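You operate a simulated robot arm through the tools that you are given. There is no shell and no other tool.

The job below is to be done with a simulated robot arm. You get a single attempt, and the scene is never put back.

TASK
Rinse the gritty apples in the colander under the cold tap.
Fine: colander under the spout in the large basin, tap shut afterwards, then lift it onto the drying mat.

It is judged by the outcome, as a careful person would: the job done as asked, and still so three seconds after it is handed in. It fails if anything else is knocked over, pushed out of place, dropped, spilled or broken.

THE ROBOT
A 7-joint arm with a two-finger parallel gripper, fixed in place. Base frame: the origin is at the foot of the arm, x ahead of it, y to its left, z up; the work surface is at about z = 76. Lengths are in cm, angles in degrees, forces in N, time in s.
With the tool pointing down near the work surface it reaches from about 10 to 68 cm from the base axis. Its first joint turns from -115.0 to 115.0 degrees. Payload 3.91 kg.
The TCP is the grasp point between the finger pads, 3 cm short of the fingertips. In the tool frame z runs along the fingers and y along their closing line. Largest opening 11 cm; finger width 2, thickness 1; the body of the gripper, 4.8 by 11.2 cm, starts 5.5 cm behind the TCP.
Orientation is told as [roll, pitch, yaw] about the base's x, y, z axes, in that order, counted from this pose: with the fingers straight down and closing along the base's y, the tool's x points along the base's -x, its y along +y and its z along -z.

THE INTERFACE
- The arm moves only by the tool jog_arm. Its argument "targets" is a list of rows, each an object (a shift or turn left out is 0, a gripper value left out holds the last) with "dp": the shift along the tool's x, y, z in cm, a list of three; "delta_rot": the turn, a rotation vector about the tool's x, y, z in degrees, a list of three; "grip": the finger opening in cm, from 0 to 11. In form: [{"dp": [dx, dy, dz], "delta_rot": [ax, ay, az], "grip": grip}, ...]. A call has 1 to 20 rows; each row shifts and turns the commanded pose from where the row before left it, along the tool's axes as they then stand. Rows are played at 5 a second. More than 5 cm and 8.6 degrees between two rows, or a gripper value outside its range, and nothing of the call is played. Where a pose cannot be reached the arm comes as near as it can. A force on the tool above 50 N (or 10 N above the force at the start of the call, whichever is more), or a blocked arm, ends the call early, and 0.2 s more pass. The fingers move at their own pace (about 10.8 cm/s each) and stop on an object; they squeeze with about 45 N. The grip force told is the motor's: it shows also when the fingers shut on nothing. Time passes only in rows, and 0.2 s behind the last, so rows that do not move let the fingers close. It gives the time, the measured TCP pose, the force on the tool (base axes), the opening and the grip force at its end, in the units of the frame above (readings bear some noise), with the torque about the TCP (base axes, N m) and any sound that the robot's microphone picked up, and new pictures: "views" is both (left out), scene, wrist or none.
- Cameras (640 x 400 px; columns grow to the right, rows downward): "scene" is fixed at [22.09, -64.71, 156.77]; the picture's right is [0.83, -0.56, 0.00], its down [-0.44, -0.65, -0.62] and it looks along [0.35, 0.52, -0.78] (base axes); focal length 214 px, centre (320, 200). "wrist" rides on the gripper at [7.3, 1.7, -10.3] in the tool frame; the picture's right is [-0.23, 0.97, 0.00], its down [-0.76, -0.18, -0.62] and it looks along [-0.61, -0.14, 0.78] (tool axes); focal length 222 px, centre (320, 200). There is no depth. A picture from a camera that has moved, and an enlarged one, comes with that camera's place and axes in the base frame and with its lens. The place of the scene camera against the robot may be out by one fixed shift of up to 1.8 cm in any direction.
- lift_body(by): slides the trunk up (or, below 0, down) by that many cm; the arm rides with it, the base frame stays. It gives what a move gives, with no picture.
- inspect(camera, box): a new picture of the part [left, top, right, bottom] of that camera's present view, enlarged. It takes no simulated time.
- close_job(): hands the job in; it is judged then, once.

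Nothing tells you positions but the pictures and the camera data. Unless the task says otherwise, let go and move clear before handing in.

The tools are called by a JSON object that holds its "op" and its "data". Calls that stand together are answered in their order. jog_arm: Moves the arm, as the interface text tells. Its arguments: {"type":"object","properties":{"targets":{"type":"array","items":{"type":"object","properties":{"dp":{"type":"array","items":{"type":"number"}},"delta_rot":{"type":"array","items":{"type":"number"}},"grip":{"type":"number"}}}},"views":{"type":"string","enum":["both","scene","wrist","none"]}},"required":["targets"]} The other tools are called the same way: lift_body (by) slides the trunk up or down; inspect (camera, box) takes an enlarged picture of a part of a camera's view; close_job () hands the job in.

At the start:

```text
time_s: 0.0
ee_pos: [46.67, -6.85, 133.11]
tool_rot: [0.0, 0.0, -0.1]
wrist_force: [0.1, 0.6, -0.6]
wrist_torque: [0.01, -0.02, 0.04]
opening: 11.01
grip_force: 0.1
trunk travel left (down, up): [-92.5, 6.5]
```

scene: 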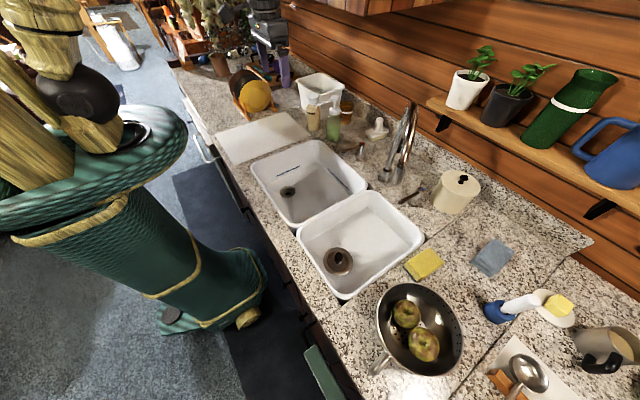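
wrist: 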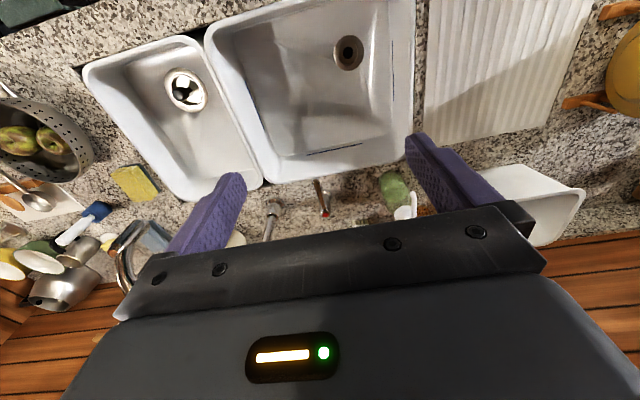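

I see a double sink with the tap behind it, a pan-like colander holding two apples to the right, and a ribbed mat to the left of the basins. I'll enlarge the views first to see the details before moving.

{"op": "inspect", "data": {"camera": "scene", "box": [340, 250, 500, 400]}}

{"op": "inspect", "data": {"camera": "scene", "box": [340, 80, 500, 230]}}

{"op": "inspect", "data": {"camera": "scene", "box": [210, 60, 440, 300]}}

{"op": "inspect", "data": {"camera": "wrist", "box": [0, 60, 200, 260]}}

{"op": "inspect", "data": {"camera": "wrist", "box": [200, 0, 600, 250]}}

```text
2.67 times, centred on (420, 325) of scene
camera zoom: at [22.09, -64.71, 156.77], right [0.83, -0.56, 0.0], down [-0.44, -0.65, -0.62], along [0.35, 0.52, -0.78], focal length 572 px, centre (53, -133)
```

zoom: 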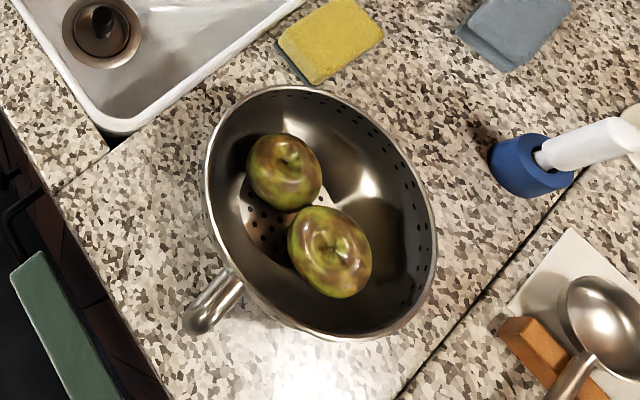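

```text
2.67 times, centred on (420, 155) of scene
camera zoom: at [22.09, -64.71, 156.77], right [0.83, -0.56, 0.0], down [-0.44, -0.65, -0.62], along [0.35, 0.52, -0.78], focal length 572 px, centre (53, 320)
```

zoom: 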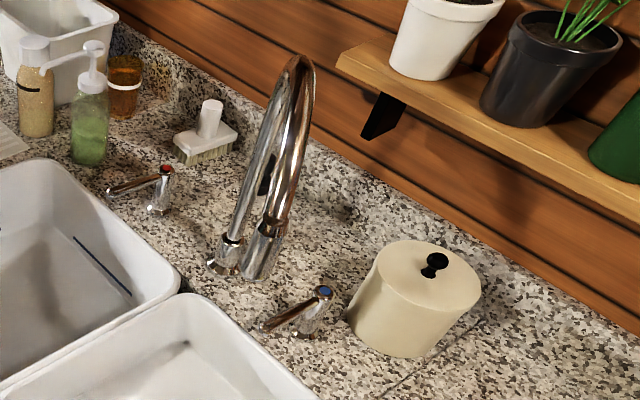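

```text
1.67 times, centred on (325, 180) of scene
camera zoom: at [22.09, -64.71, 156.77], right [0.83, -0.56, 0.0], down [-0.44, -0.65, -0.62], along [0.35, 0.52, -0.78], focal length 358 px, centre (312, 233)
```

zoom: 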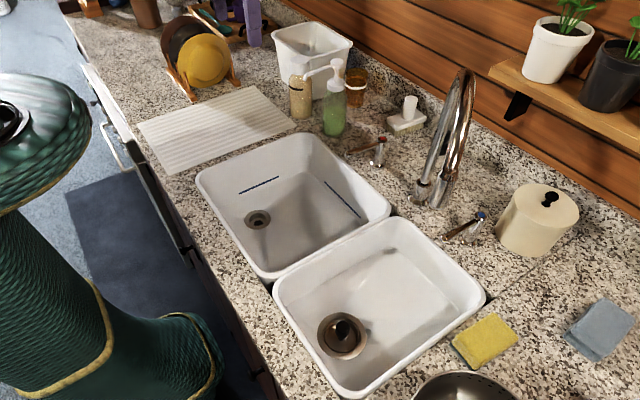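

```text
2.00 times, centred on (100, 160) of wrist
camera zoom: at [39.36, -5.18, 143.4], right [0.23, 0.97, 0.0], down [0.76, -0.18, 0.62], along [0.61, -0.14, -0.78], focal length 444 px, centre (760, 280)
```

zoom: 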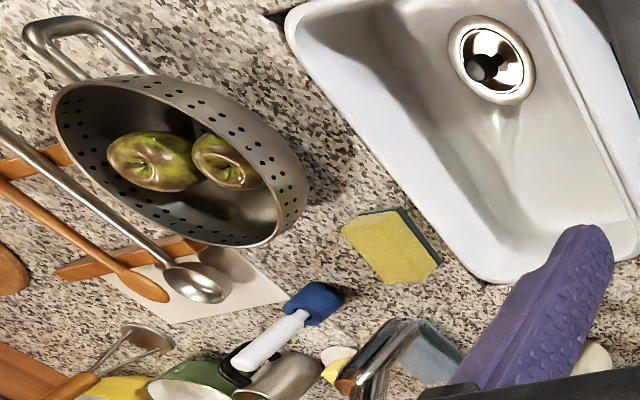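

```text
1.60 times, centred on (400, 125) of wrist
camera zoom: at [39.36, -5.18, 143.4], right [0.23, 0.97, 0.0], down [0.76, -0.18, 0.62], along [0.61, -0.14, -0.78], focal length 355 px, centre (192, 320)
```

zoom: 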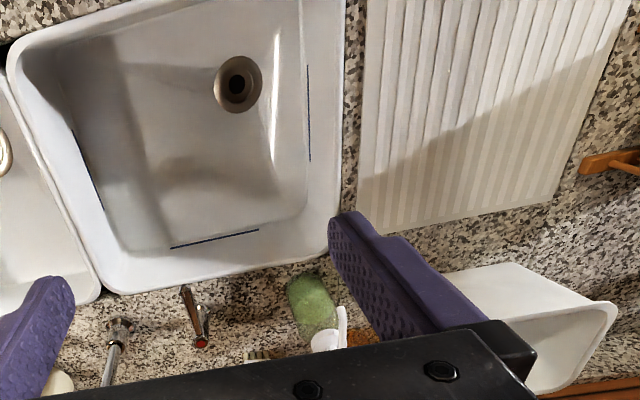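

The counter seems to lie higher than I expected (both cameras agree on roughly z = 93), and the left basin looks to be the larger one. I'll look closer at the tap and the gripper.

{"op": "inspect", "data": {"camera": "scene", "box": [370, 90, 450, 220]}}

{"op": "inspect", "data": {"camera": "scene", "box": [330, 120, 400, 170]}}

{"op": "inspect", "data": {"camera": "scene", "box": [230, 0, 310, 110]}}

{"op": "inspect", "data": {"camera": "wrist", "box": [220, 150, 420, 230]}}

{"op": "inspect", "data": {"camera": "scene", "box": [480, 260, 640, 400]}}

```text
3.08 times, centred on (410, 155) of scene
camera zoom: at [22.09, -64.71, 156.77], right [0.83, -0.56, 0.0], down [-0.44, -0.65, -0.62], along [0.35, 0.52, -0.78], focal length 660 px, centre (43, 338)
```

zoom: 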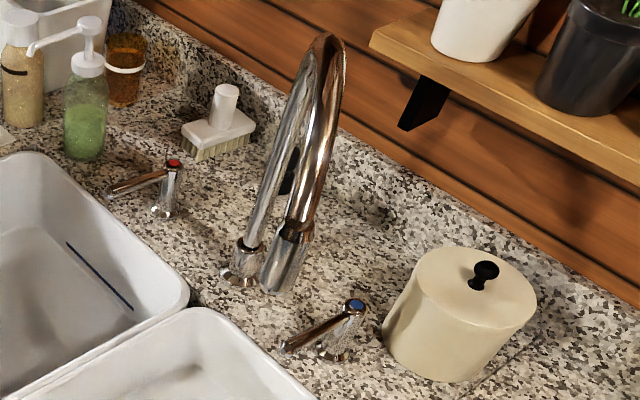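

```text
8.00 times, centred on (365, 145) of scene
camera zoom: at [22.09, -64.71, 156.77], right [0.83, -0.56, 0.0], down [-0.44, -0.65, -0.62], along [0.35, 0.52, -0.78], focal length 1716 px, centre (-40, 640)
```

zoom: 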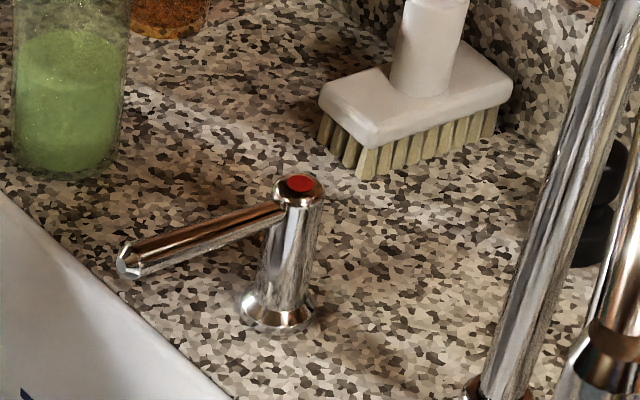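

```text
3.64 times, centred on (270, 55) of scene
camera zoom: at [22.09, -64.71, 156.77], right [0.83, -0.56, 0.0], down [-0.44, -0.65, -0.62], along [0.35, 0.52, -0.78], focal length 780 px, centre (502, 727)
```

zoom: 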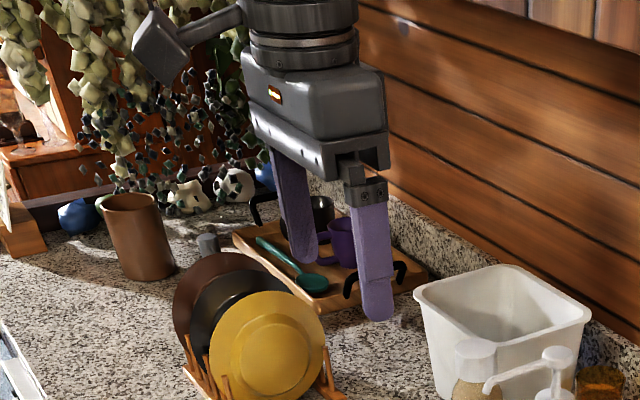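

```text
3.20 times, centred on (320, 190) of wrist
camera zoom: at [39.36, -5.18, 143.4], right [0.23, 0.97, 0.0], down [0.76, -0.18, 0.62], along [0.61, -0.14, -0.78], focal length 711 px, centre (320, 232)
```

zoom: 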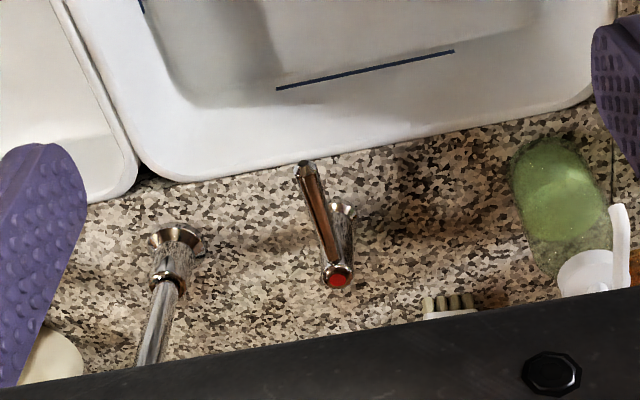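

```text
2.86 times, centred on (560, 330) of scene
camera zoom: at [22.09, -64.71, 156.77], right [0.83, -0.56, 0.0], down [-0.44, -0.65, -0.62], along [0.35, 0.52, -0.78], focal length 613 px, centre (-366, -171)
```

zoom: 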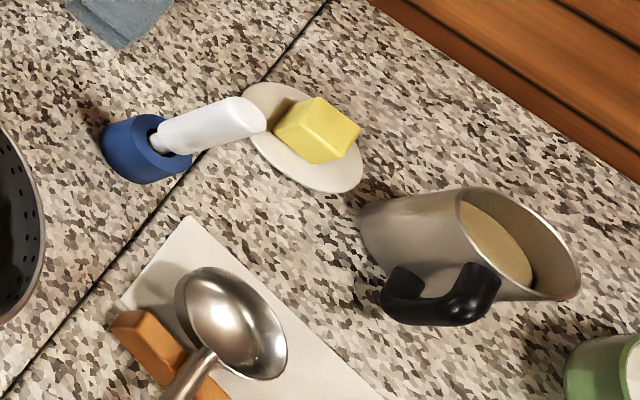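

The tap base is near (79, -28) and its spout currently seems to point toward the small basin; the colander is near (46, -70) with its handle towards me. I'll tilt the wrist camera forward to look at the tap more closely.

{"op": "jog_arm", "data": {"targets": [{"dp": [1, -3, 0], "delta_rot": [0, -7.5, 0]}, {"dp": [1, -3, 0], "delta_rot": [0, -7.5, 0]}, {"dp": [1, -3, 0], "delta_rot": [0, -7.5, 0]}, {"dp": [1, -3, 0], "delta_rot": [0, -7.5, 0]}, {"dp": [0, 0, 0]}], "views": "both"}}

```text
time_s: 1.2
ee_pos: [42.61, -18.87, 132.18]
tool_rot: [-0.1, -29.8, 0.0]
wrist_force: [0.8, 0.3, -0.7]
wrist_torque: [0.0, 0.01, -0.03]
opening: 11.01
grip_force: 0.1
trunk travel left (down, up): [-92.5, 6.5]
camera wrist: at [31.28, -17.02, 137.57], right [0.2, 0.97, 0.11], down [0.35, -0.18, 0.92], along [0.92, -0.14, -0.37], focal length 222 px, centre (320, 200)
```

scene: 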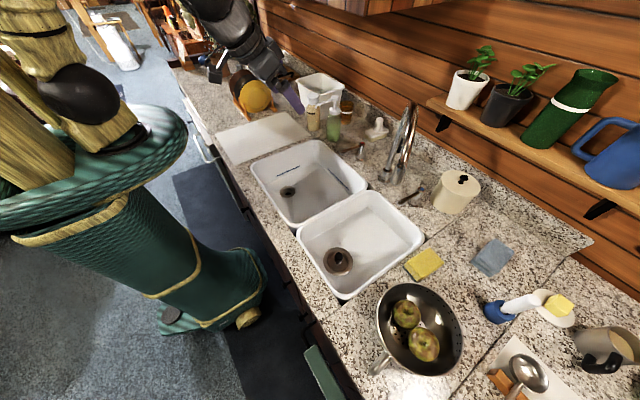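
wrist: 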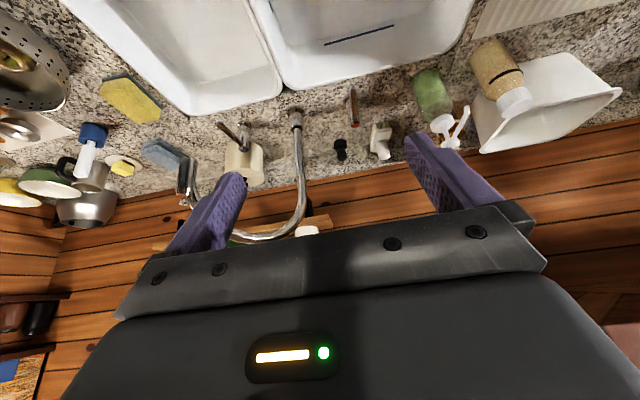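

The gooseneck is now visible, and its tip lies to the left in this view, which is toward -y over the small basin or behind it. I'll enlarge this view.

{"op": "inspect", "data": {"camera": "wrist", "box": [150, 80, 350, 260]}}

{"op": "inspect", "data": {"camera": "wrist", "box": [300, 60, 640, 200]}}

{"op": "inspect", "data": {"camera": "wrist", "box": [0, 0, 200, 230]}}

```text
2.22 times, centred on (250, 170) of wrist
camera zoom: at [31.28, -17.02, 137.57], right [0.2, 0.97, 0.11], down [0.35, -0.18, 0.92], along [0.92, -0.14, -0.37], focal length 494 px, centre (476, 267)
```

zoom: 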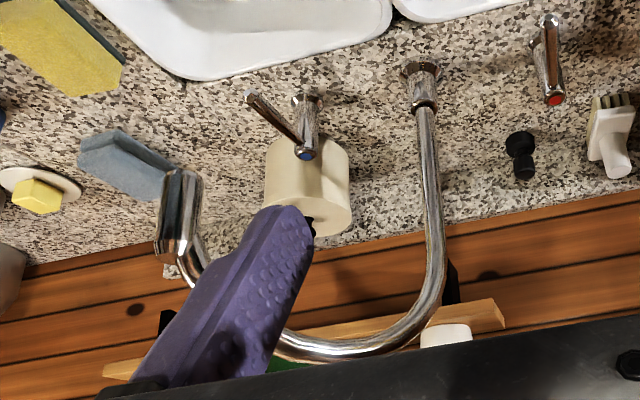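

```text
1.88 times, centred on (470, 130) of wrist
camera zoom: at [31.28, -17.02, 137.57], right [0.2, 0.97, 0.11], down [0.35, -0.18, 0.92], along [0.92, -0.14, -0.37], focal length 418 px, centre (38, 332)
```

zoom: 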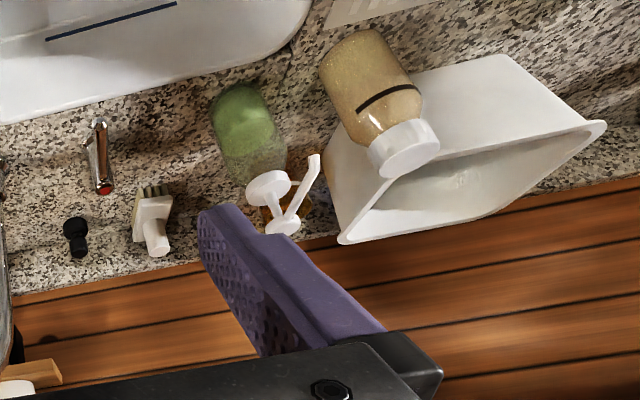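

```text
1.74 times, centred on (100, 115) of wrist
camera zoom: at [31.28, -17.02, 137.57], right [0.2, 0.97, 0.11], down [0.35, -0.18, 0.92], along [0.92, -0.14, -0.37], focal length 386 px, centre (703, 348)
```

zoom: 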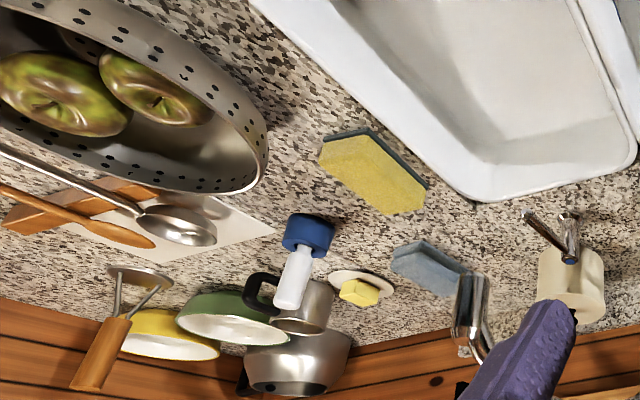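

The spout tip works out to about (60, -44, 114), which is over the small basin, so it will have to be swung over the large one. The cold lever runs from (78, -43) to a tip at about (67, -43, 100). Next I'll swing the arm high and clear to look at the colander.

{"op": "jog_arm", "data": {"targets": [{"delta_rot": [4, 0, 6.93]}, {"delta_rot": [4, 0, 6.93]}, {"delta_rot": [4, 0, 6.93]}, {"dp": [0.22, -4.87, -0.13], "delta_rot": [3, 0, 5.2]}, {"dp": [0.22, -4.87, -0.13], "delta_rot": [3, 0, 5.2]}, {"dp": [0.22, -4.87, -0.13], "delta_rot": [3, 0, 5.2]}, {"dp": [0.22, -4.87, -0.13], "delta_rot": [3, 0, 5.2]}, {"dp": [0.22, -4.87, -0.13], "delta_rot": [3, 0, 5.2]}, {"dp": [0.22, -4.87, -0.13], "delta_rot": [3, 0, 5.2]}, {"dp": [0, 0, 0]}], "views": "both"}}

```text
time_s: 3.4
ee_pos: [23.55, -40.02, 132.23]
tool_rot: [0.0, -29.9, -60.2]
wrist_force: [-0.3, 0.4, -0.3]
wrist_torque: [-0.01, 0.0, 0.01]
opening: 11.0
grip_force: 0.0
trunk travel left (down, up): [-92.5, 6.5]
camera wrist: at [19.32, -29.3, 137.57], right [0.94, 0.31, 0.11], down [0.02, -0.39, 0.92], along [0.33, -0.87, -0.37], focal length 222 px, centre (320, 200)
```

scene: 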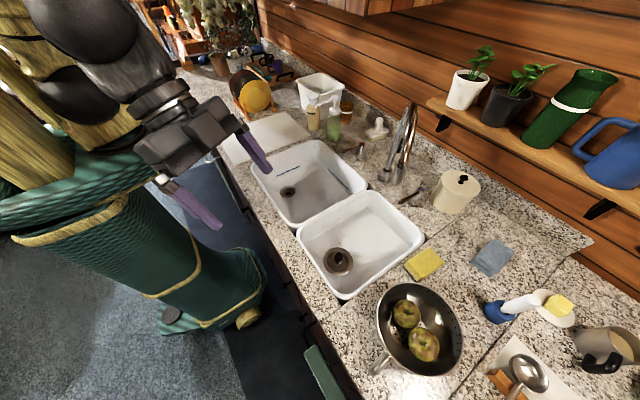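
wrist: 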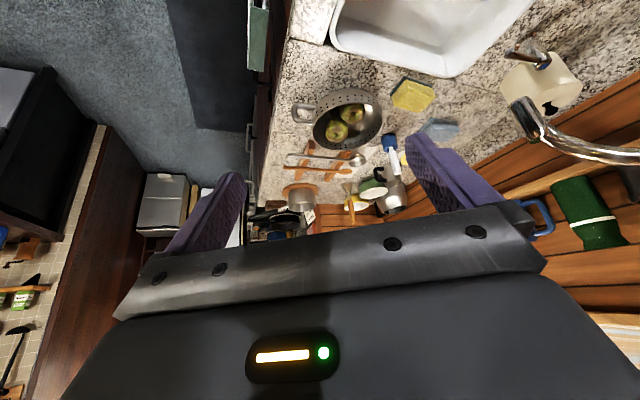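

{"op": "inspect", "data": {"camera": "wrist", "box": [270, 70, 430, 170]}}

{"op": "inspect", "data": {"camera": "wrist", "box": [480, 30, 640, 180]}}

{"op": "inspect", "data": {"camera": "wrist", "box": [230, 60, 430, 250]}}

```text
4.00 times, centred on (350, 120) of wrist
camera zoom: at [19.32, -29.3, 137.57], right [0.94, 0.31, 0.11], down [0.02, -0.39, 0.92], along [0.33, -0.87, -0.37], focal length 888 px, centre (200, 520)
```

zoom: 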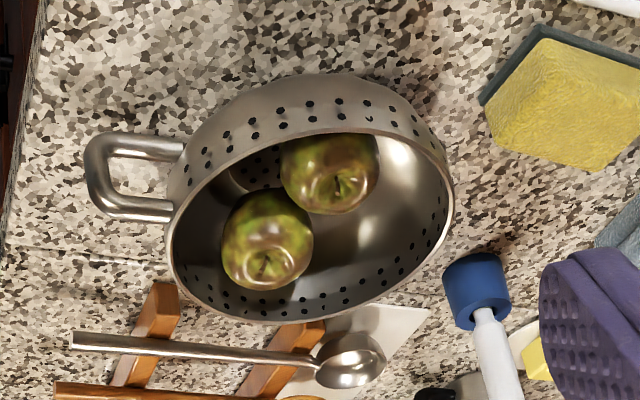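

```text
2.67 times, centred on (560, 105) of wrist
camera zoom: at [19.32, -29.3, 137.57], right [0.94, 0.31, 0.11], down [0.02, -0.39, 0.92], along [0.33, -0.87, -0.37], focal length 592 px, centre (-320, 453)
```

zoom: 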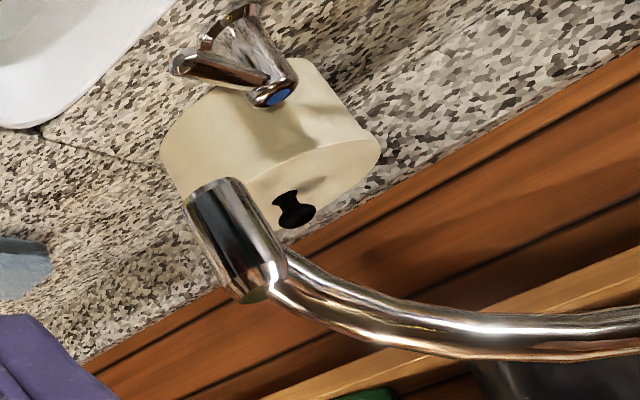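

```text
2.11 times, centred on (330, 155) of wrist
camera zoom: at [19.32, -29.3, 137.57], right [0.94, 0.31, 0.11], down [0.02, -0.39, 0.92], along [0.33, -0.87, -0.37], focal length 468 px, centre (299, 295)
```

zoom: 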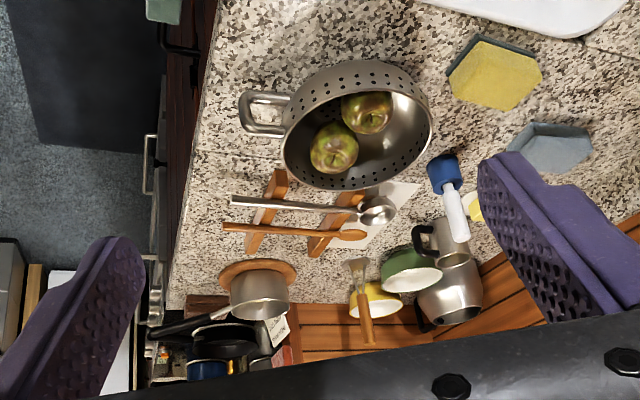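

The colander's rim is about 19–20 cm across, centred near (46, -72, 97.5), with a loop handle toward -x. I'll swing the spout first: I'm turning the tool to a near-horizontal pose facing +x, staying well clear of everything.

{"op": "jog_arm", "data": {"targets": [{"delta_rot": [-3.75, 0, -6.5]}, {"delta_rot": [-3.75, 0, -6.5]}, {"delta_rot": [-3.75, 0, -6.5]}, {"delta_rot": [-3.75, 0, -6.5]}, {"delta_rot": [-3.75, 0, -6.5]}, {"delta_rot": [-3.75, 0, -6.5]}, {"delta_rot": [-3.75, 0, -6.5]}, {"delta_rot": [-3.75, 0, -6.5]}, {"dp": [-1, 0, 3], "delta_rot": [0, -8.3, 0]}, {"dp": [-1, 0, 3], "delta_rot": [0, -8.3, 0]}, {"dp": [0, 0, 2], "delta_rot": [0, -8.3, 0]}, {"dp": [0, 0, 2], "delta_rot": [0, -8.3, 0]}, {"dp": [0, 0, 2], "delta_rot": [0, -8.3, 0]}, {"dp": [0, 0, 2], "delta_rot": [0, -8.3, 0]}, {"dp": [0, 0, 0]}], "views": "both"}}

```text
time_s: 6.6
ee_pos: [35.3, -40.15, 124.48]
tool_rot: [-0.6, -79.8, 0.5]
wrist_force: [-1.2, 0.3, 0.1]
wrist_torque: [-0.02, 0.0, 0.0]
opening: 11.01
grip_force: 0.0
trunk travel left (down, up): [-92.5, 6.5]
camera wrist: at [23.84, -38.38, 119.15], right [0.04, 0.97, 0.22], down [-0.48, -0.18, 0.86], along [0.88, -0.14, 0.46], focal length 222 px, centre (320, 200)
```

scene: 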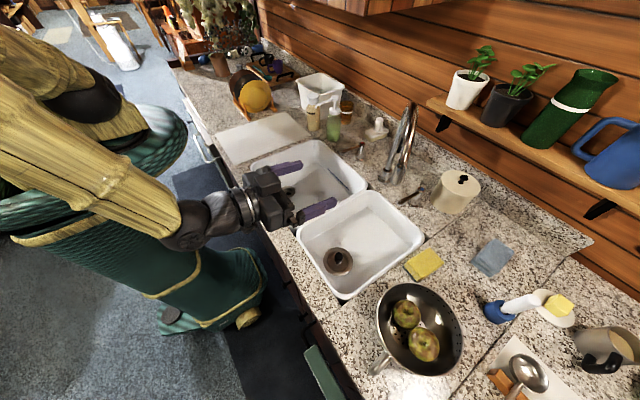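
wrist: 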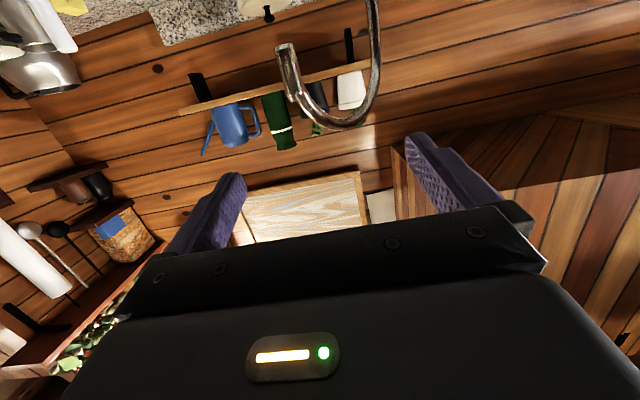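

The new view confirms the spout tip is at about (60, -43.6, 114). I'll move to just in front of it with the fingers open on either side.

{"op": "jog_arm", "data": {"targets": [{"dp": [1.34, -0.89, 3.2]}, {"dp": [1.34, -0.89, 3.2]}, {"dp": [1.34, -0.89, 3.2]}, {"dp": [1.34, -0.89, 3.2]}, {"dp": [0, 0, 0]}], "views": "both"}}

```text
time_s: 7.8
ee_pos: [46.79, -43.91, 116.84]
tool_rot: [-0.3, -79.8, 0.2]
wrist_force: [0.6, 0.1, 0.2]
wrist_torque: [0.03, 0.01, -0.01]
opening: 11.0
grip_force: 0.0
trunk travel left (down, up): [-92.5, 6.5]
camera wrist: at [35.31, -42.13, 111.6], right [0.04, 0.97, 0.22], down [-0.48, -0.18, 0.86], along [0.88, -0.14, 0.46], focal length 222 px, centre (320, 200)
```

scene: 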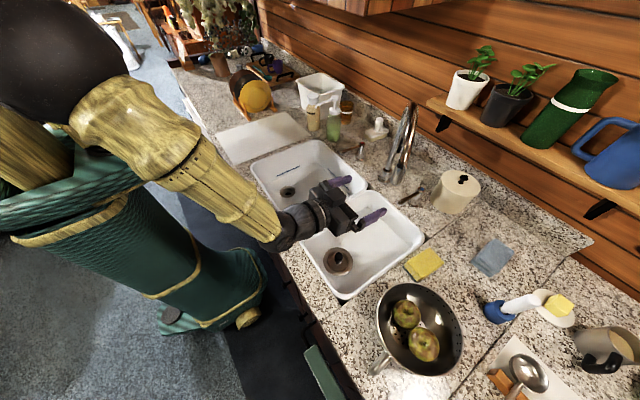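
wrist: 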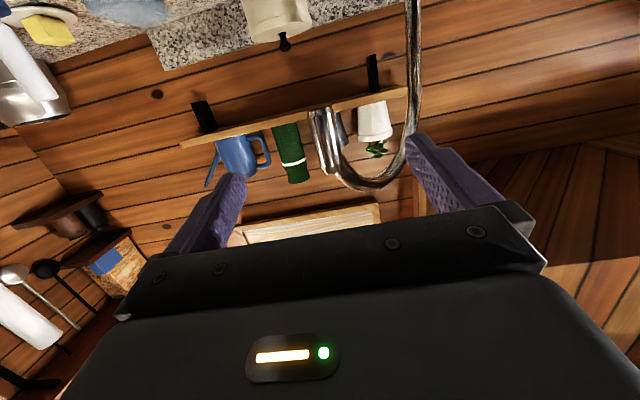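

The spout end is centred between the fingers at about z = 114–120. I'm moving forward in +x so the fingers straddle it.

{"op": "jog_arm", "data": {"targets": [{"dp": [-0.45, 0, 2.56]}, {"dp": [-0.45, 0, 2.56]}, {"dp": [-0.45, 0, 2.56]}, {"dp": [-0.45, 0, 2.56]}, {"dp": [-0.45, 0, 2.56]}, {"dp": [0, 0, 0]}], "views": "both"}}

```text
time_s: 9.2
ee_pos: [59.66, -43.89, 117.01]
tool_rot: [-0.1, -79.8, 0.0]
wrist_force: [-0.3, 0.0, 0.0]
wrist_torque: [-0.02, 0.0, -0.01]
opening: 10.99
grip_force: 0.1
trunk travel left (down, up): [-92.5, 6.5]
camera wrist: at [48.21, -42.16, 111.71], right [0.04, 0.97, 0.22], down [-0.48, -0.18, 0.86], along [0.88, -0.14, 0.46], focal length 222 px, centre (320, 200)
```

scene: 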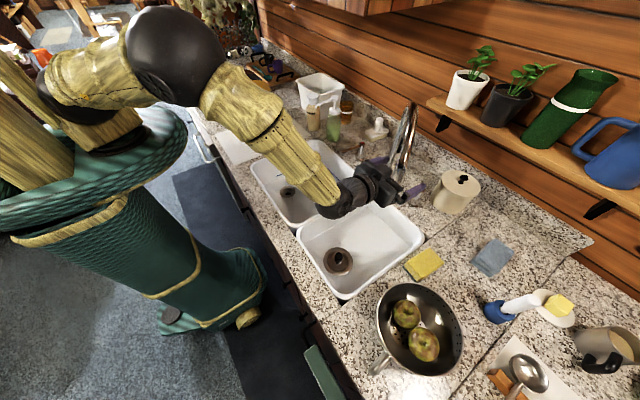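
wrist: 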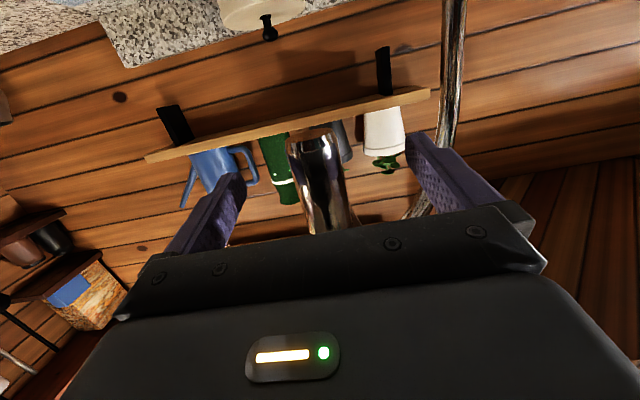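

The spout is between the fingers without contact. I'll narrow the gap to about 5 cm as a loose cage, then start guiding the spout around its arc toward the large basin.

{"op": "jog_arm", "data": {"targets": [{"grip": 5}, {"grip": 5}, {"grip": 5}, {"dp": [0, 0.5, 0]}, {"dp": [0, 0.4, 0]}, {"dp": [0.186, 1.31, -1.054]}, {"dp": [0.186, 1.31, -1.054]}, {"dp": [0.152, 1.455, -0.862]}, {"dp": [0.152, 1.455, -0.862]}, {"dp": [0, 0, 0]}], "views": "both"}}

```text
time_s: 11.4
ee_pos: [55.93, -37.52, 117.06]
tool_rot: [-0.2, -79.8, 0.1]
wrist_force: [-0.9, -0.7, 0.2]
wrist_torque: [-0.01, -0.03, 0.0]
opening: 5.0
grip_force: 0.1
trunk travel left (down, up): [-92.5, 6.5]
camera wrist: at [44.43, -35.77, 111.63], right [0.04, 0.97, 0.22], down [-0.48, -0.18, 0.86], along [0.88, -0.14, 0.46], focal length 222 px, centre (320, 200)
```

scene: 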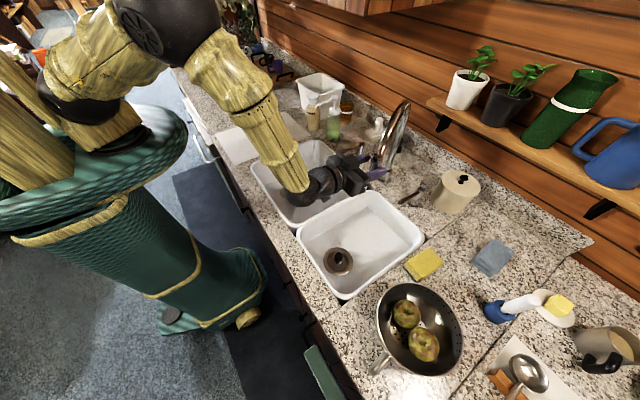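
wrist: 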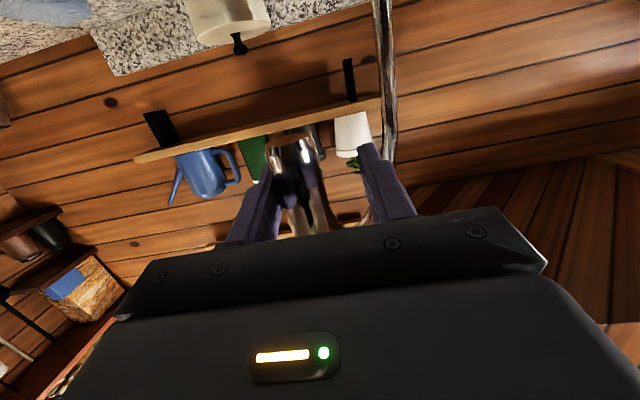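

The spout turns freely with less than 1 N of force and stays in the cage. I'm continuing along the arc.

{"op": "jog_arm", "data": {"targets": [{"dp": [0.113, 1.565, -0.64]}, {"dp": [0.113, 1.565, -0.64]}, {"dp": [0.073, 1.64, -0.414]}, {"dp": [0.073, 1.64, -0.414]}, {"dp": [0.031, 1.68, -0.177]}, {"dp": [0.031, 1.68, -0.177]}, {"dp": [-0.012, 1.695, 0.069]}, {"dp": [-0.012, 1.695, 0.069]}, {"dp": [0, 0, 0]}], "views": "both"}}

```text
time_s: 13.4
ee_pos: [53.56, -24.34, 116.94]
tool_rot: [-0.1, -79.9, 0.1]
wrist_force: [0.2, 0.1, -0.5]
wrist_torque: [0.0, 0.0, 0.0]
opening: 5.0
grip_force: 0.0
trunk travel left (down, up): [-92.5, 6.5]
camera wrist: at [42.13, -22.61, 111.57], right [0.04, 0.97, 0.22], down [-0.48, -0.18, 0.86], along [0.88, -0.14, 0.46], focal length 222 px, centre (320, 200)
```

scene: 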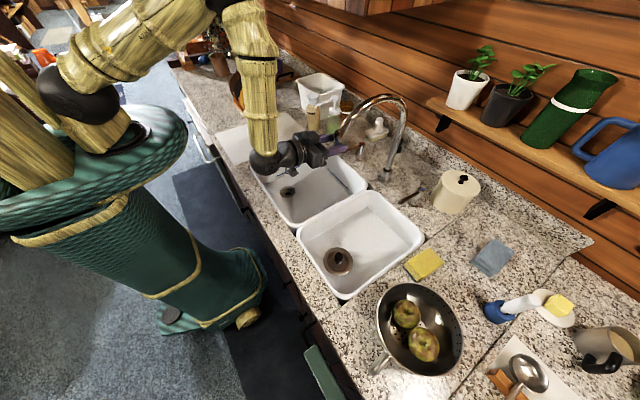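
wrist: 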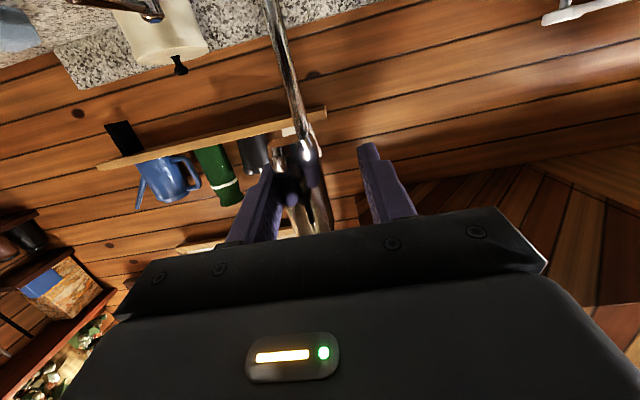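

It's still tracking well and the spout is now at the divider. I'm finishing the arc so the tip ends over the large basin.

{"op": "jog_arm", "data": {"targets": [{"dp": [-0.054, 1.665, 0.305]}, {"dp": [-0.054, 1.665, 0.305]}, {"dp": [-0.095, 1.6, 0.537]}, {"dp": [-0.095, 1.6, 0.537]}, {"dp": [-0.134, 1.51, 0.758]}, {"dp": [-0.134, 1.51, 0.758]}, {"dp": [-0.171, 1.38, 0.97]}, {"dp": [-0.171, 1.38, 0.97]}, {"dp": [0, 0, 0]}], "views": "both"}}

```text
time_s: 15.4
ee_pos: [58.84, -12.12, 116.73]
tool_rot: [-0.2, -79.8, 0.3]
wrist_force: [0.3, 1.1, -0.3]
wrist_torque: [0.0, 0.01, -0.03]
opening: 5.0
grip_force: 0.0
trunk travel left (down, up): [-92.5, 6.5]
camera wrist: at [47.35, -10.31, 111.45], right [0.04, 0.97, 0.22], down [-0.48, -0.18, 0.86], along [0.88, -0.14, 0.46], focal length 222 px, centre (320, 200)
```

scene: 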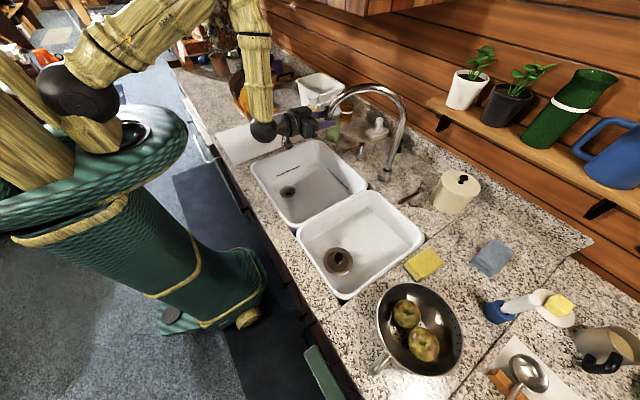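
wrist: 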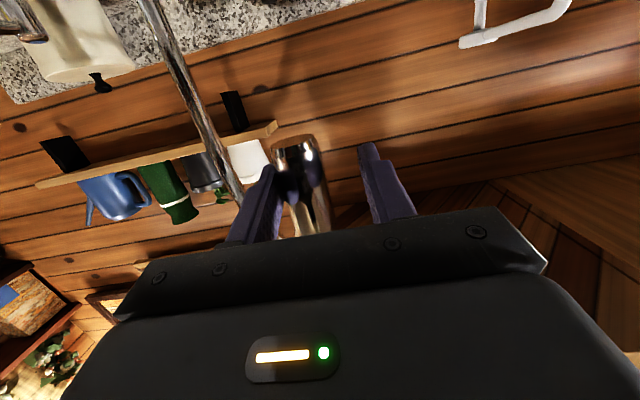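

The spout tip is now at about (60, -13), over the large basin. I'm opening the fingers, backing straight out, rising and bringing the tool back towards vertical.

{"op": "jog_arm", "data": {"targets": [{"grip": 8}, {"grip": 8}, {"dp": [0.62, 0, -3.55]}, {"dp": [0.62, 0, -3.55]}, {"dp": [0.62, 0, -3.55]}, {"dp": [0.62, 0, -3.55]}, {"dp": [0.62, 0, -3.55]}, {"dp": [-3.7, 0, -0.65]}, {"dp": [-3.7, 0, -0.65]}, {"dp": [-3.7, 0, -0.65]}, {"dp": [-3.7, 0, -0.65]}, {"delta_rot": [0, 7.5, 0]}, {"delta_rot": [0, 7.5, 0]}, {"delta_rot": [0, 7.5, 0]}, {"delta_rot": [0, 7.5, 0]}, {"delta_rot": [0, 7.5, 0]}, {"delta_rot": [0, 7.5, 0]}, {"delta_rot": [0, 7.5, 0]}, {"delta_rot": [0, 0, 0]}], "views": "both"}}

```text
time_s: 19.4
ee_pos: [50.22, -14.61, 130.31]
tool_rot: [-0.1, -27.3, -0.1]
wrist_force: [-0.6, 0.1, 1.1]
wrist_torque: [0.0, 0.0, 0.01]
opening: 8.0
grip_force: 0.0
out of reach, approached as far as the arm can: row 6, 7, 8, 9, 10
trunk travel left (down, up): [-92.5, 6.5]
camera wrist: at [38.97, -12.81, 136.19], right [0.2, 0.97, 0.1], down [0.39, -0.18, 0.9], along [0.9, -0.14, -0.42], focal length 222 px, centre (320, 200)
```

scene: 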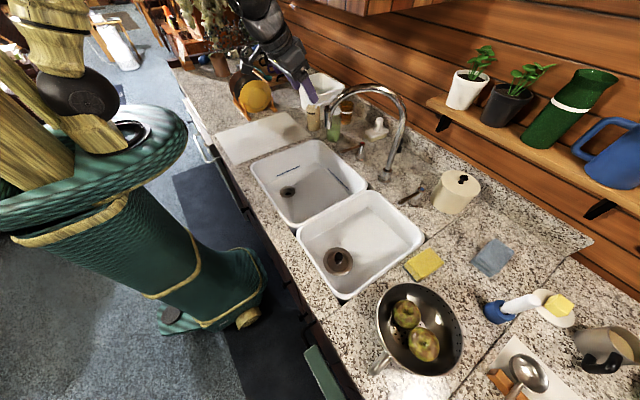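
wrist: 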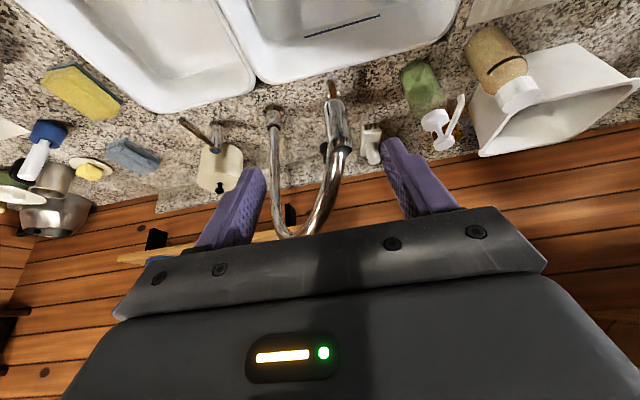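

The spout tip is over the large basin at about (59, -13), clear of everything. I'm swinging back to face the colander and rotating the gripper so the fingers can straddle its near rim wall.

{"op": "jog_arm", "data": {"targets": [{"delta_rot": [3.67, 0, 7.11]}, {"delta_rot": [3.67, 0, 7.11]}, {"dp": [0.196, -4.79, -0.1], "delta_rot": [2.41, 0, 4.67]}, {"dp": [0.196, -4.79, -0.1], "delta_rot": [2.41, 0, 4.67]}, {"dp": [0.196, -4.79, -0.1], "delta_rot": [2.41, 0, 4.67]}, {"dp": [0.196, -4.79, -0.1], "delta_rot": [2.41, 0, 4.67]}, {"dp": [0.196, -4.79, -0.1], "delta_rot": [2.41, 0, 4.67]}, {"dp": [0.196, -4.79, -0.1], "delta_rot": [2.41, 0, 4.67]}, {"dp": [0.196, -4.79, -0.1], "delta_rot": [2.41, 0, 4.67]}, {"dp": [0.196, -4.79, -0.1], "delta_rot": [2.41, 0, 4.67]}, {"delta_rot": [0, 0, 8.2]}, {"delta_rot": [0, 0, 8.2]}, {"delta_rot": [0, 0, 8.2]}, {"delta_rot": [0, 0, 8.2]}, {"delta_rot": [0, 0, 8.2]}, {"delta_rot": [0, 0, 8.2]}, {"delta_rot": [0, 0, 8.2]}, {"delta_rot": [0, 0, 8.2]}, {"delta_rot": [0, 0, 8.2]}, {"delta_rot": [0, 0, 8.2]}], "views": "both"}}

```text
time_s: 23.6
ee_pos: [27.43, -44.31, 130.32]
tool_rot: [27.1, -3.6, -141.2]
wrist_force: [0.4, -0.8, 0.1]
wrist_torque: [0.02, -0.01, -0.02]
opening: 8.01
grip_force: 0.0
trunk travel left (down, up): [-92.5, 6.5]
camera wrist: at [31.56, -36.91, 139.81], right [0.39, -0.8, 0.46], down [-0.85, -0.11, 0.52], along [-0.36, -0.59, -0.72], focal length 222 px, centre (320, 200)
```

scene: 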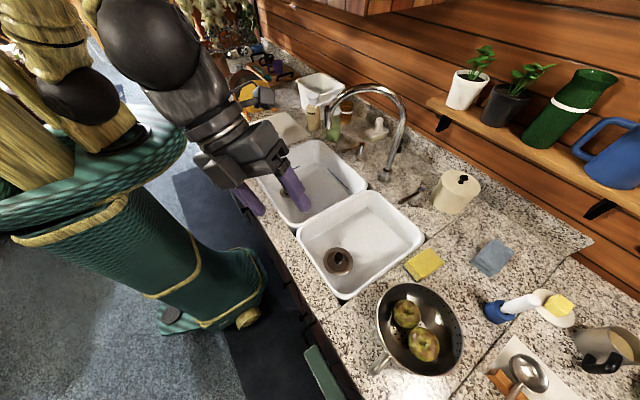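
wrist: 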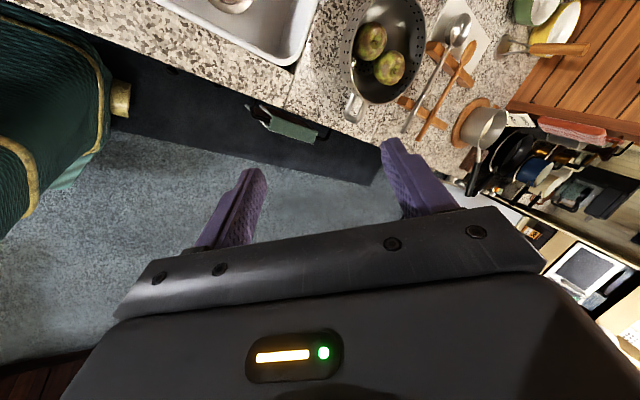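

The colander is visible from the side now. I'll enlarge it to refine the rim position.

{"op": "inspect", "data": {"camera": "wrist", "box": [310, 0, 470, 130]}}

{"op": "inspect", "data": {"camera": "scene", "box": [360, 270, 480, 390]}}

```text
3.08 times, centred on (390, 65) of wrist
camera zoom: at [31.56, -36.91, 139.81], right [0.39, -0.8, 0.46], down [-0.85, -0.11, 0.52], along [-0.36, -0.59, -0.72], focal length 684 px, centre (105, 615)
```

zoom: 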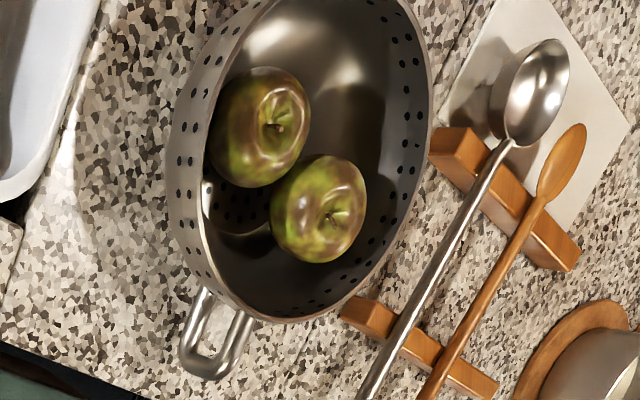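

```text
3.33 times, centred on (420, 330) of scene
camera zoom: at [22.09, -64.71, 156.77], right [0.83, -0.56, 0.0], down [-0.44, -0.65, -0.62], along [0.35, 0.52, -0.78], focal length 715 px, centre (-13, -233)
```

zoom: 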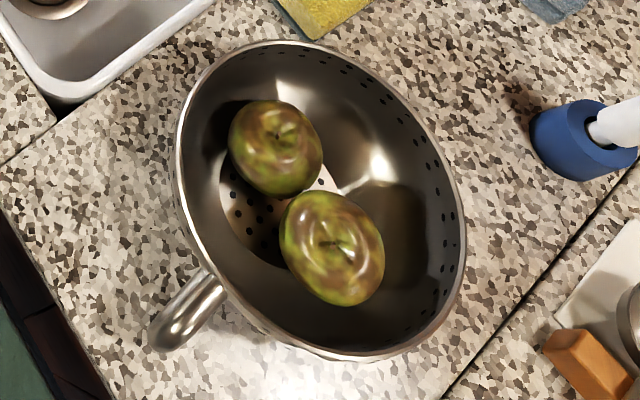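

The rim centre comes out at about (46, -72), radius about 9.7, with the apples well inside. I'll bring the open fingers down along the near wall's slope towards a pre-grasp point.

{"op": "jog_arm", "data": {"targets": [{"delta_rot": [0, 0, 8], "grip": 6}, {"dp": [0.25, 0.86, 4.69]}, {"dp": [0.25, 0.86, 4.69]}, {"dp": [0.25, 0.86, 4.69]}, {"dp": [0.25, 0.86, 4.69]}, {"dp": [0, 0, 0]}], "views": "both"}}

```text
time_s: 25.0
ee_pos: [34.39, -53.76, 115.39]
tool_rot: [27.3, 0.0, -148.3]
wrist_force: [1.0, -0.4, -0.4]
wrist_torque: [-0.02, -0.04, 0.01]
opening: 5.99
grip_force: 0.1
trunk travel left (down, up): [-92.5, 6.5]
camera wrist: at [38.8, -47.12, 125.38], right [0.26, -0.85, 0.45], down [-0.88, -0.02, 0.47], along [-0.39, -0.52, -0.76], focal length 222 px, centre (320, 200)
```

scene: 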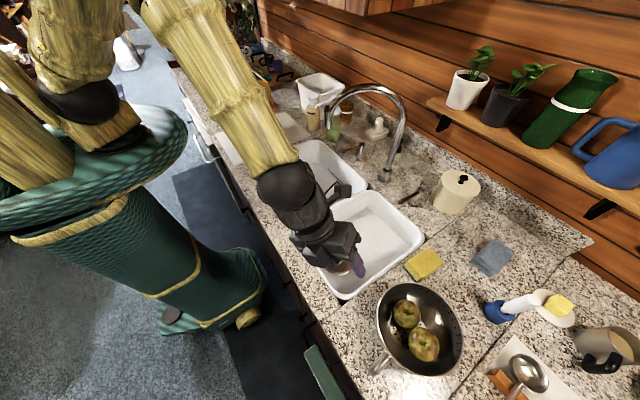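
wrist: 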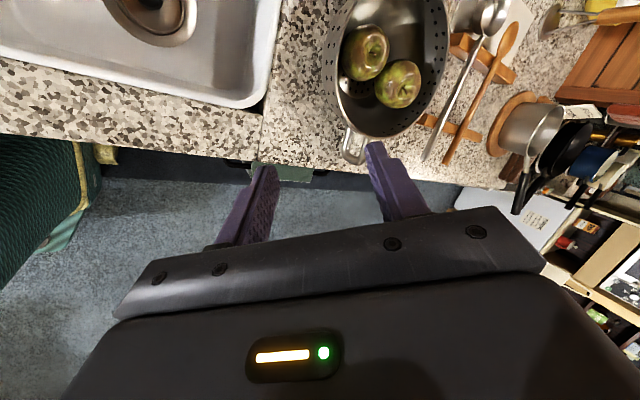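

Good approach with no reach problem so far. I'll check the rim again from closer before the next step.

{"op": "inspect", "data": {"camera": "wrist", "box": [300, 0, 480, 180]}}

{"op": "jog_arm", "data": {"targets": [{"dp": [0.1, 0.81, 4.73]}, {"dp": [0.1, 0.81, 4.73]}, {"dp": [0, 0, 0]}], "views": "both"}}

```text
2.22 times, centred on (390, 90) of wrist
camera zoom: at [38.8, -47.12, 125.38], right [0.26, -0.85, 0.45], down [-0.88, -0.02, 0.47], along [-0.39, -0.52, -0.76], focal length 494 px, centre (164, 444)
```

zoom: 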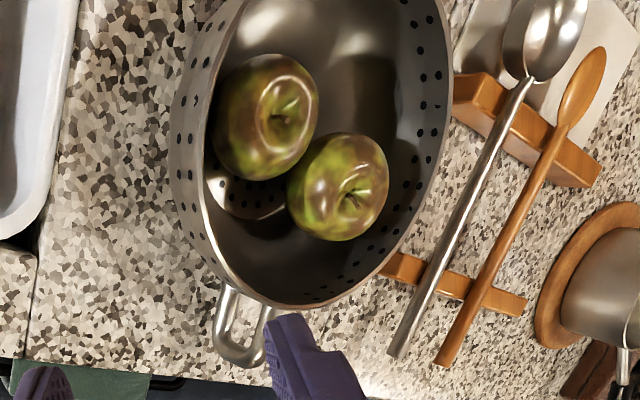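

```text
time_s: 25.8
ee_pos: [37.6, -58.58, 107.62]
tool_rot: [27.4, 0.0, -148.2]
wrist_force: [-0.3, 0.7, -0.2]
wrist_torque: [0.0, -0.02, 0.0]
opening: 5.98
grip_force: 0.1
trunk travel left (down, up): [-92.5, 6.5]
camera wrist: at [42.08, -51.93, 117.66], right [0.26, -0.85, 0.45], down [-0.88, -0.03, 0.47], along [-0.39, -0.52, -0.76], focal length 222 px, centre (320, 200)
```

scene: 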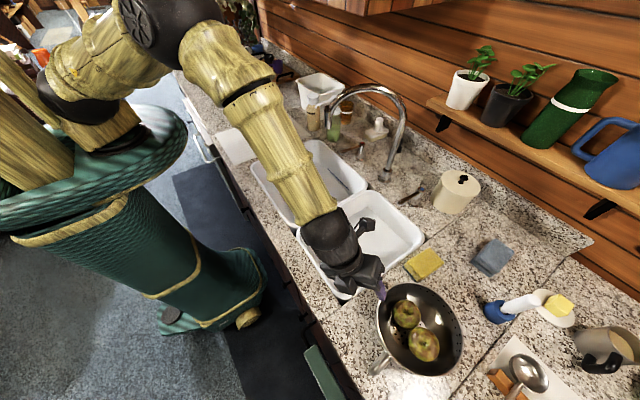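
wrist: 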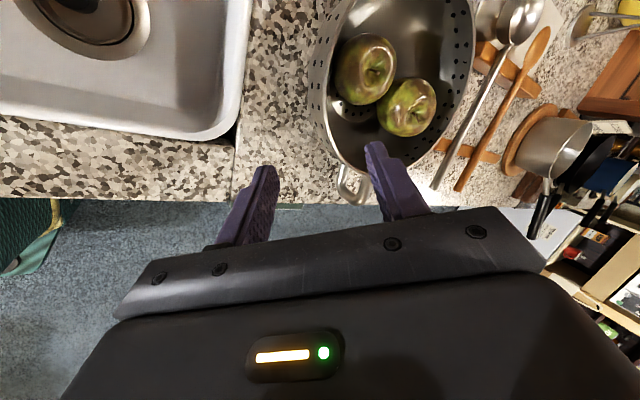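

{"op": "inspect", "data": {"camera": "wrist", "box": [290, 0, 490, 200]}}

{"op": "inspect", "data": {"camera": "scene", "box": [330, 230, 480, 390]}}

```text
2.00 times, centred on (390, 100) of wrist
camera zoom: at [42.08, -51.93, 117.66], right [0.26, -0.85, 0.45], down [-0.88, -0.03, 0.47], along [-0.39, -0.52, -0.76], focal length 444 px, centre (180, 400)
```

zoom: 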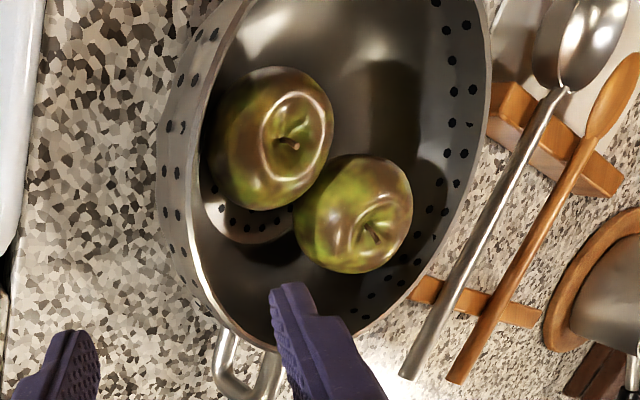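

```text
2.50 times, centred on (405, 310) of scene
camera zoom: at [22.09, -64.71, 156.77], right [0.83, -0.56, 0.0], down [-0.44, -0.65, -0.62], along [0.35, 0.52, -0.78], focal length 536 px, centre (108, -75)
```

zoom: 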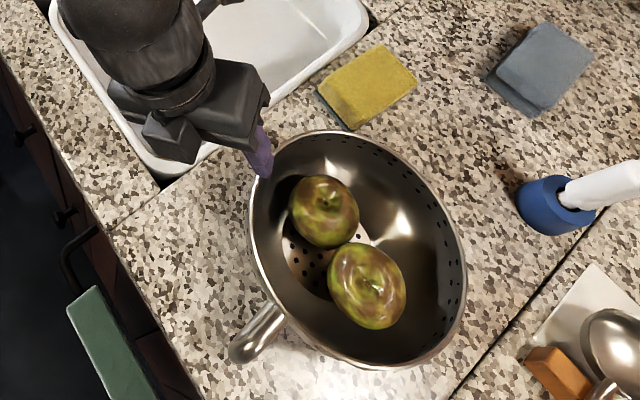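

The rim's near point is about (41, -63.7, 97.7). I'm narrowing the opening to 3.5 cm, centring on the wall, and stopping just short of the rim to check.

{"op": "jog_arm", "data": {"targets": [{"dp": [0.1, 0.5, 2.0], "grip": 3.5}, {"dp": [0.05, 0.4, 2.5]}, {"dp": [0, 0, 2.5]}, {"dp": [0, 0, 0]}], "views": "both"}}

```text
time_s: 26.8
ee_pos: [39.92, -61.87, 101.8]
tool_rot: [27.4, -0.1, -148.1]
wrist_force: [0.2, 0.6, 0.4]
wrist_torque: [0.01, -0.03, -0.01]
opening: 3.51
grip_force: 0.1
trunk travel left (down, up): [-92.5, 6.5]
camera wrist: at [44.38, -55.28, 111.7], right [0.26, -0.85, 0.45], down [-0.88, -0.02, 0.47], along [-0.39, -0.52, -0.76], focal length 222 px, centre (320, 200)
```

scene: 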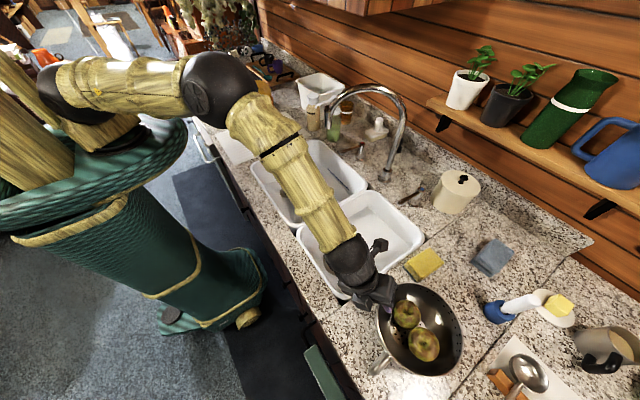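
wrist: 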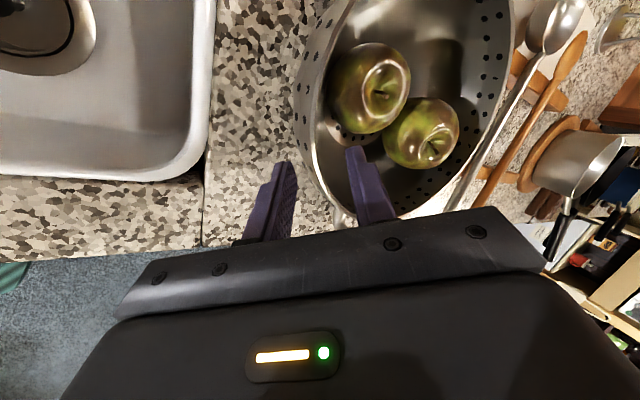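

{"op": "inspect", "data": {"camera": "wrist", "box": [240, 60, 440, 260]}}

{"op": "inspect", "data": {"camera": "scene", "box": [340, 250, 460, 370]}}

```text
2.00 times, centred on (340, 160) of wrist
camera zoom: at [44.38, -55.28, 111.7], right [0.26, -0.85, 0.45], down [-0.88, -0.02, 0.47], along [-0.39, -0.52, -0.76], focal length 444 px, centre (280, 280)
```

zoom: 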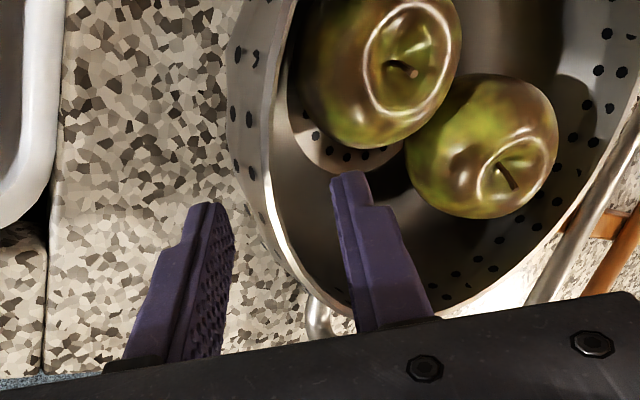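

```text
3.33 times, centred on (400, 310) of scene
camera zoom: at [22.09, -64.71, 156.77], right [0.83, -0.56, 0.0], down [-0.44, -0.65, -0.62], along [0.35, 0.52, -0.78], focal length 715 px, centre (53, -167)
```

zoom: 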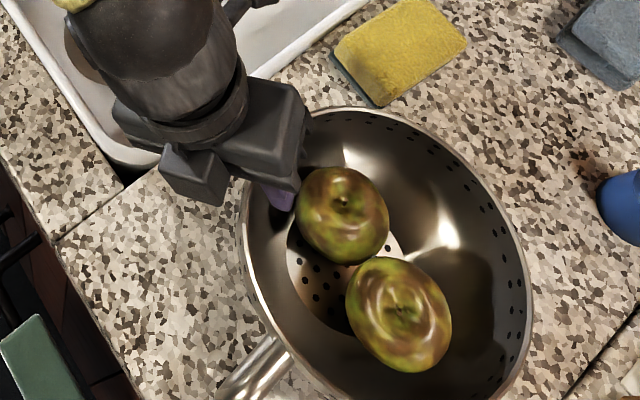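

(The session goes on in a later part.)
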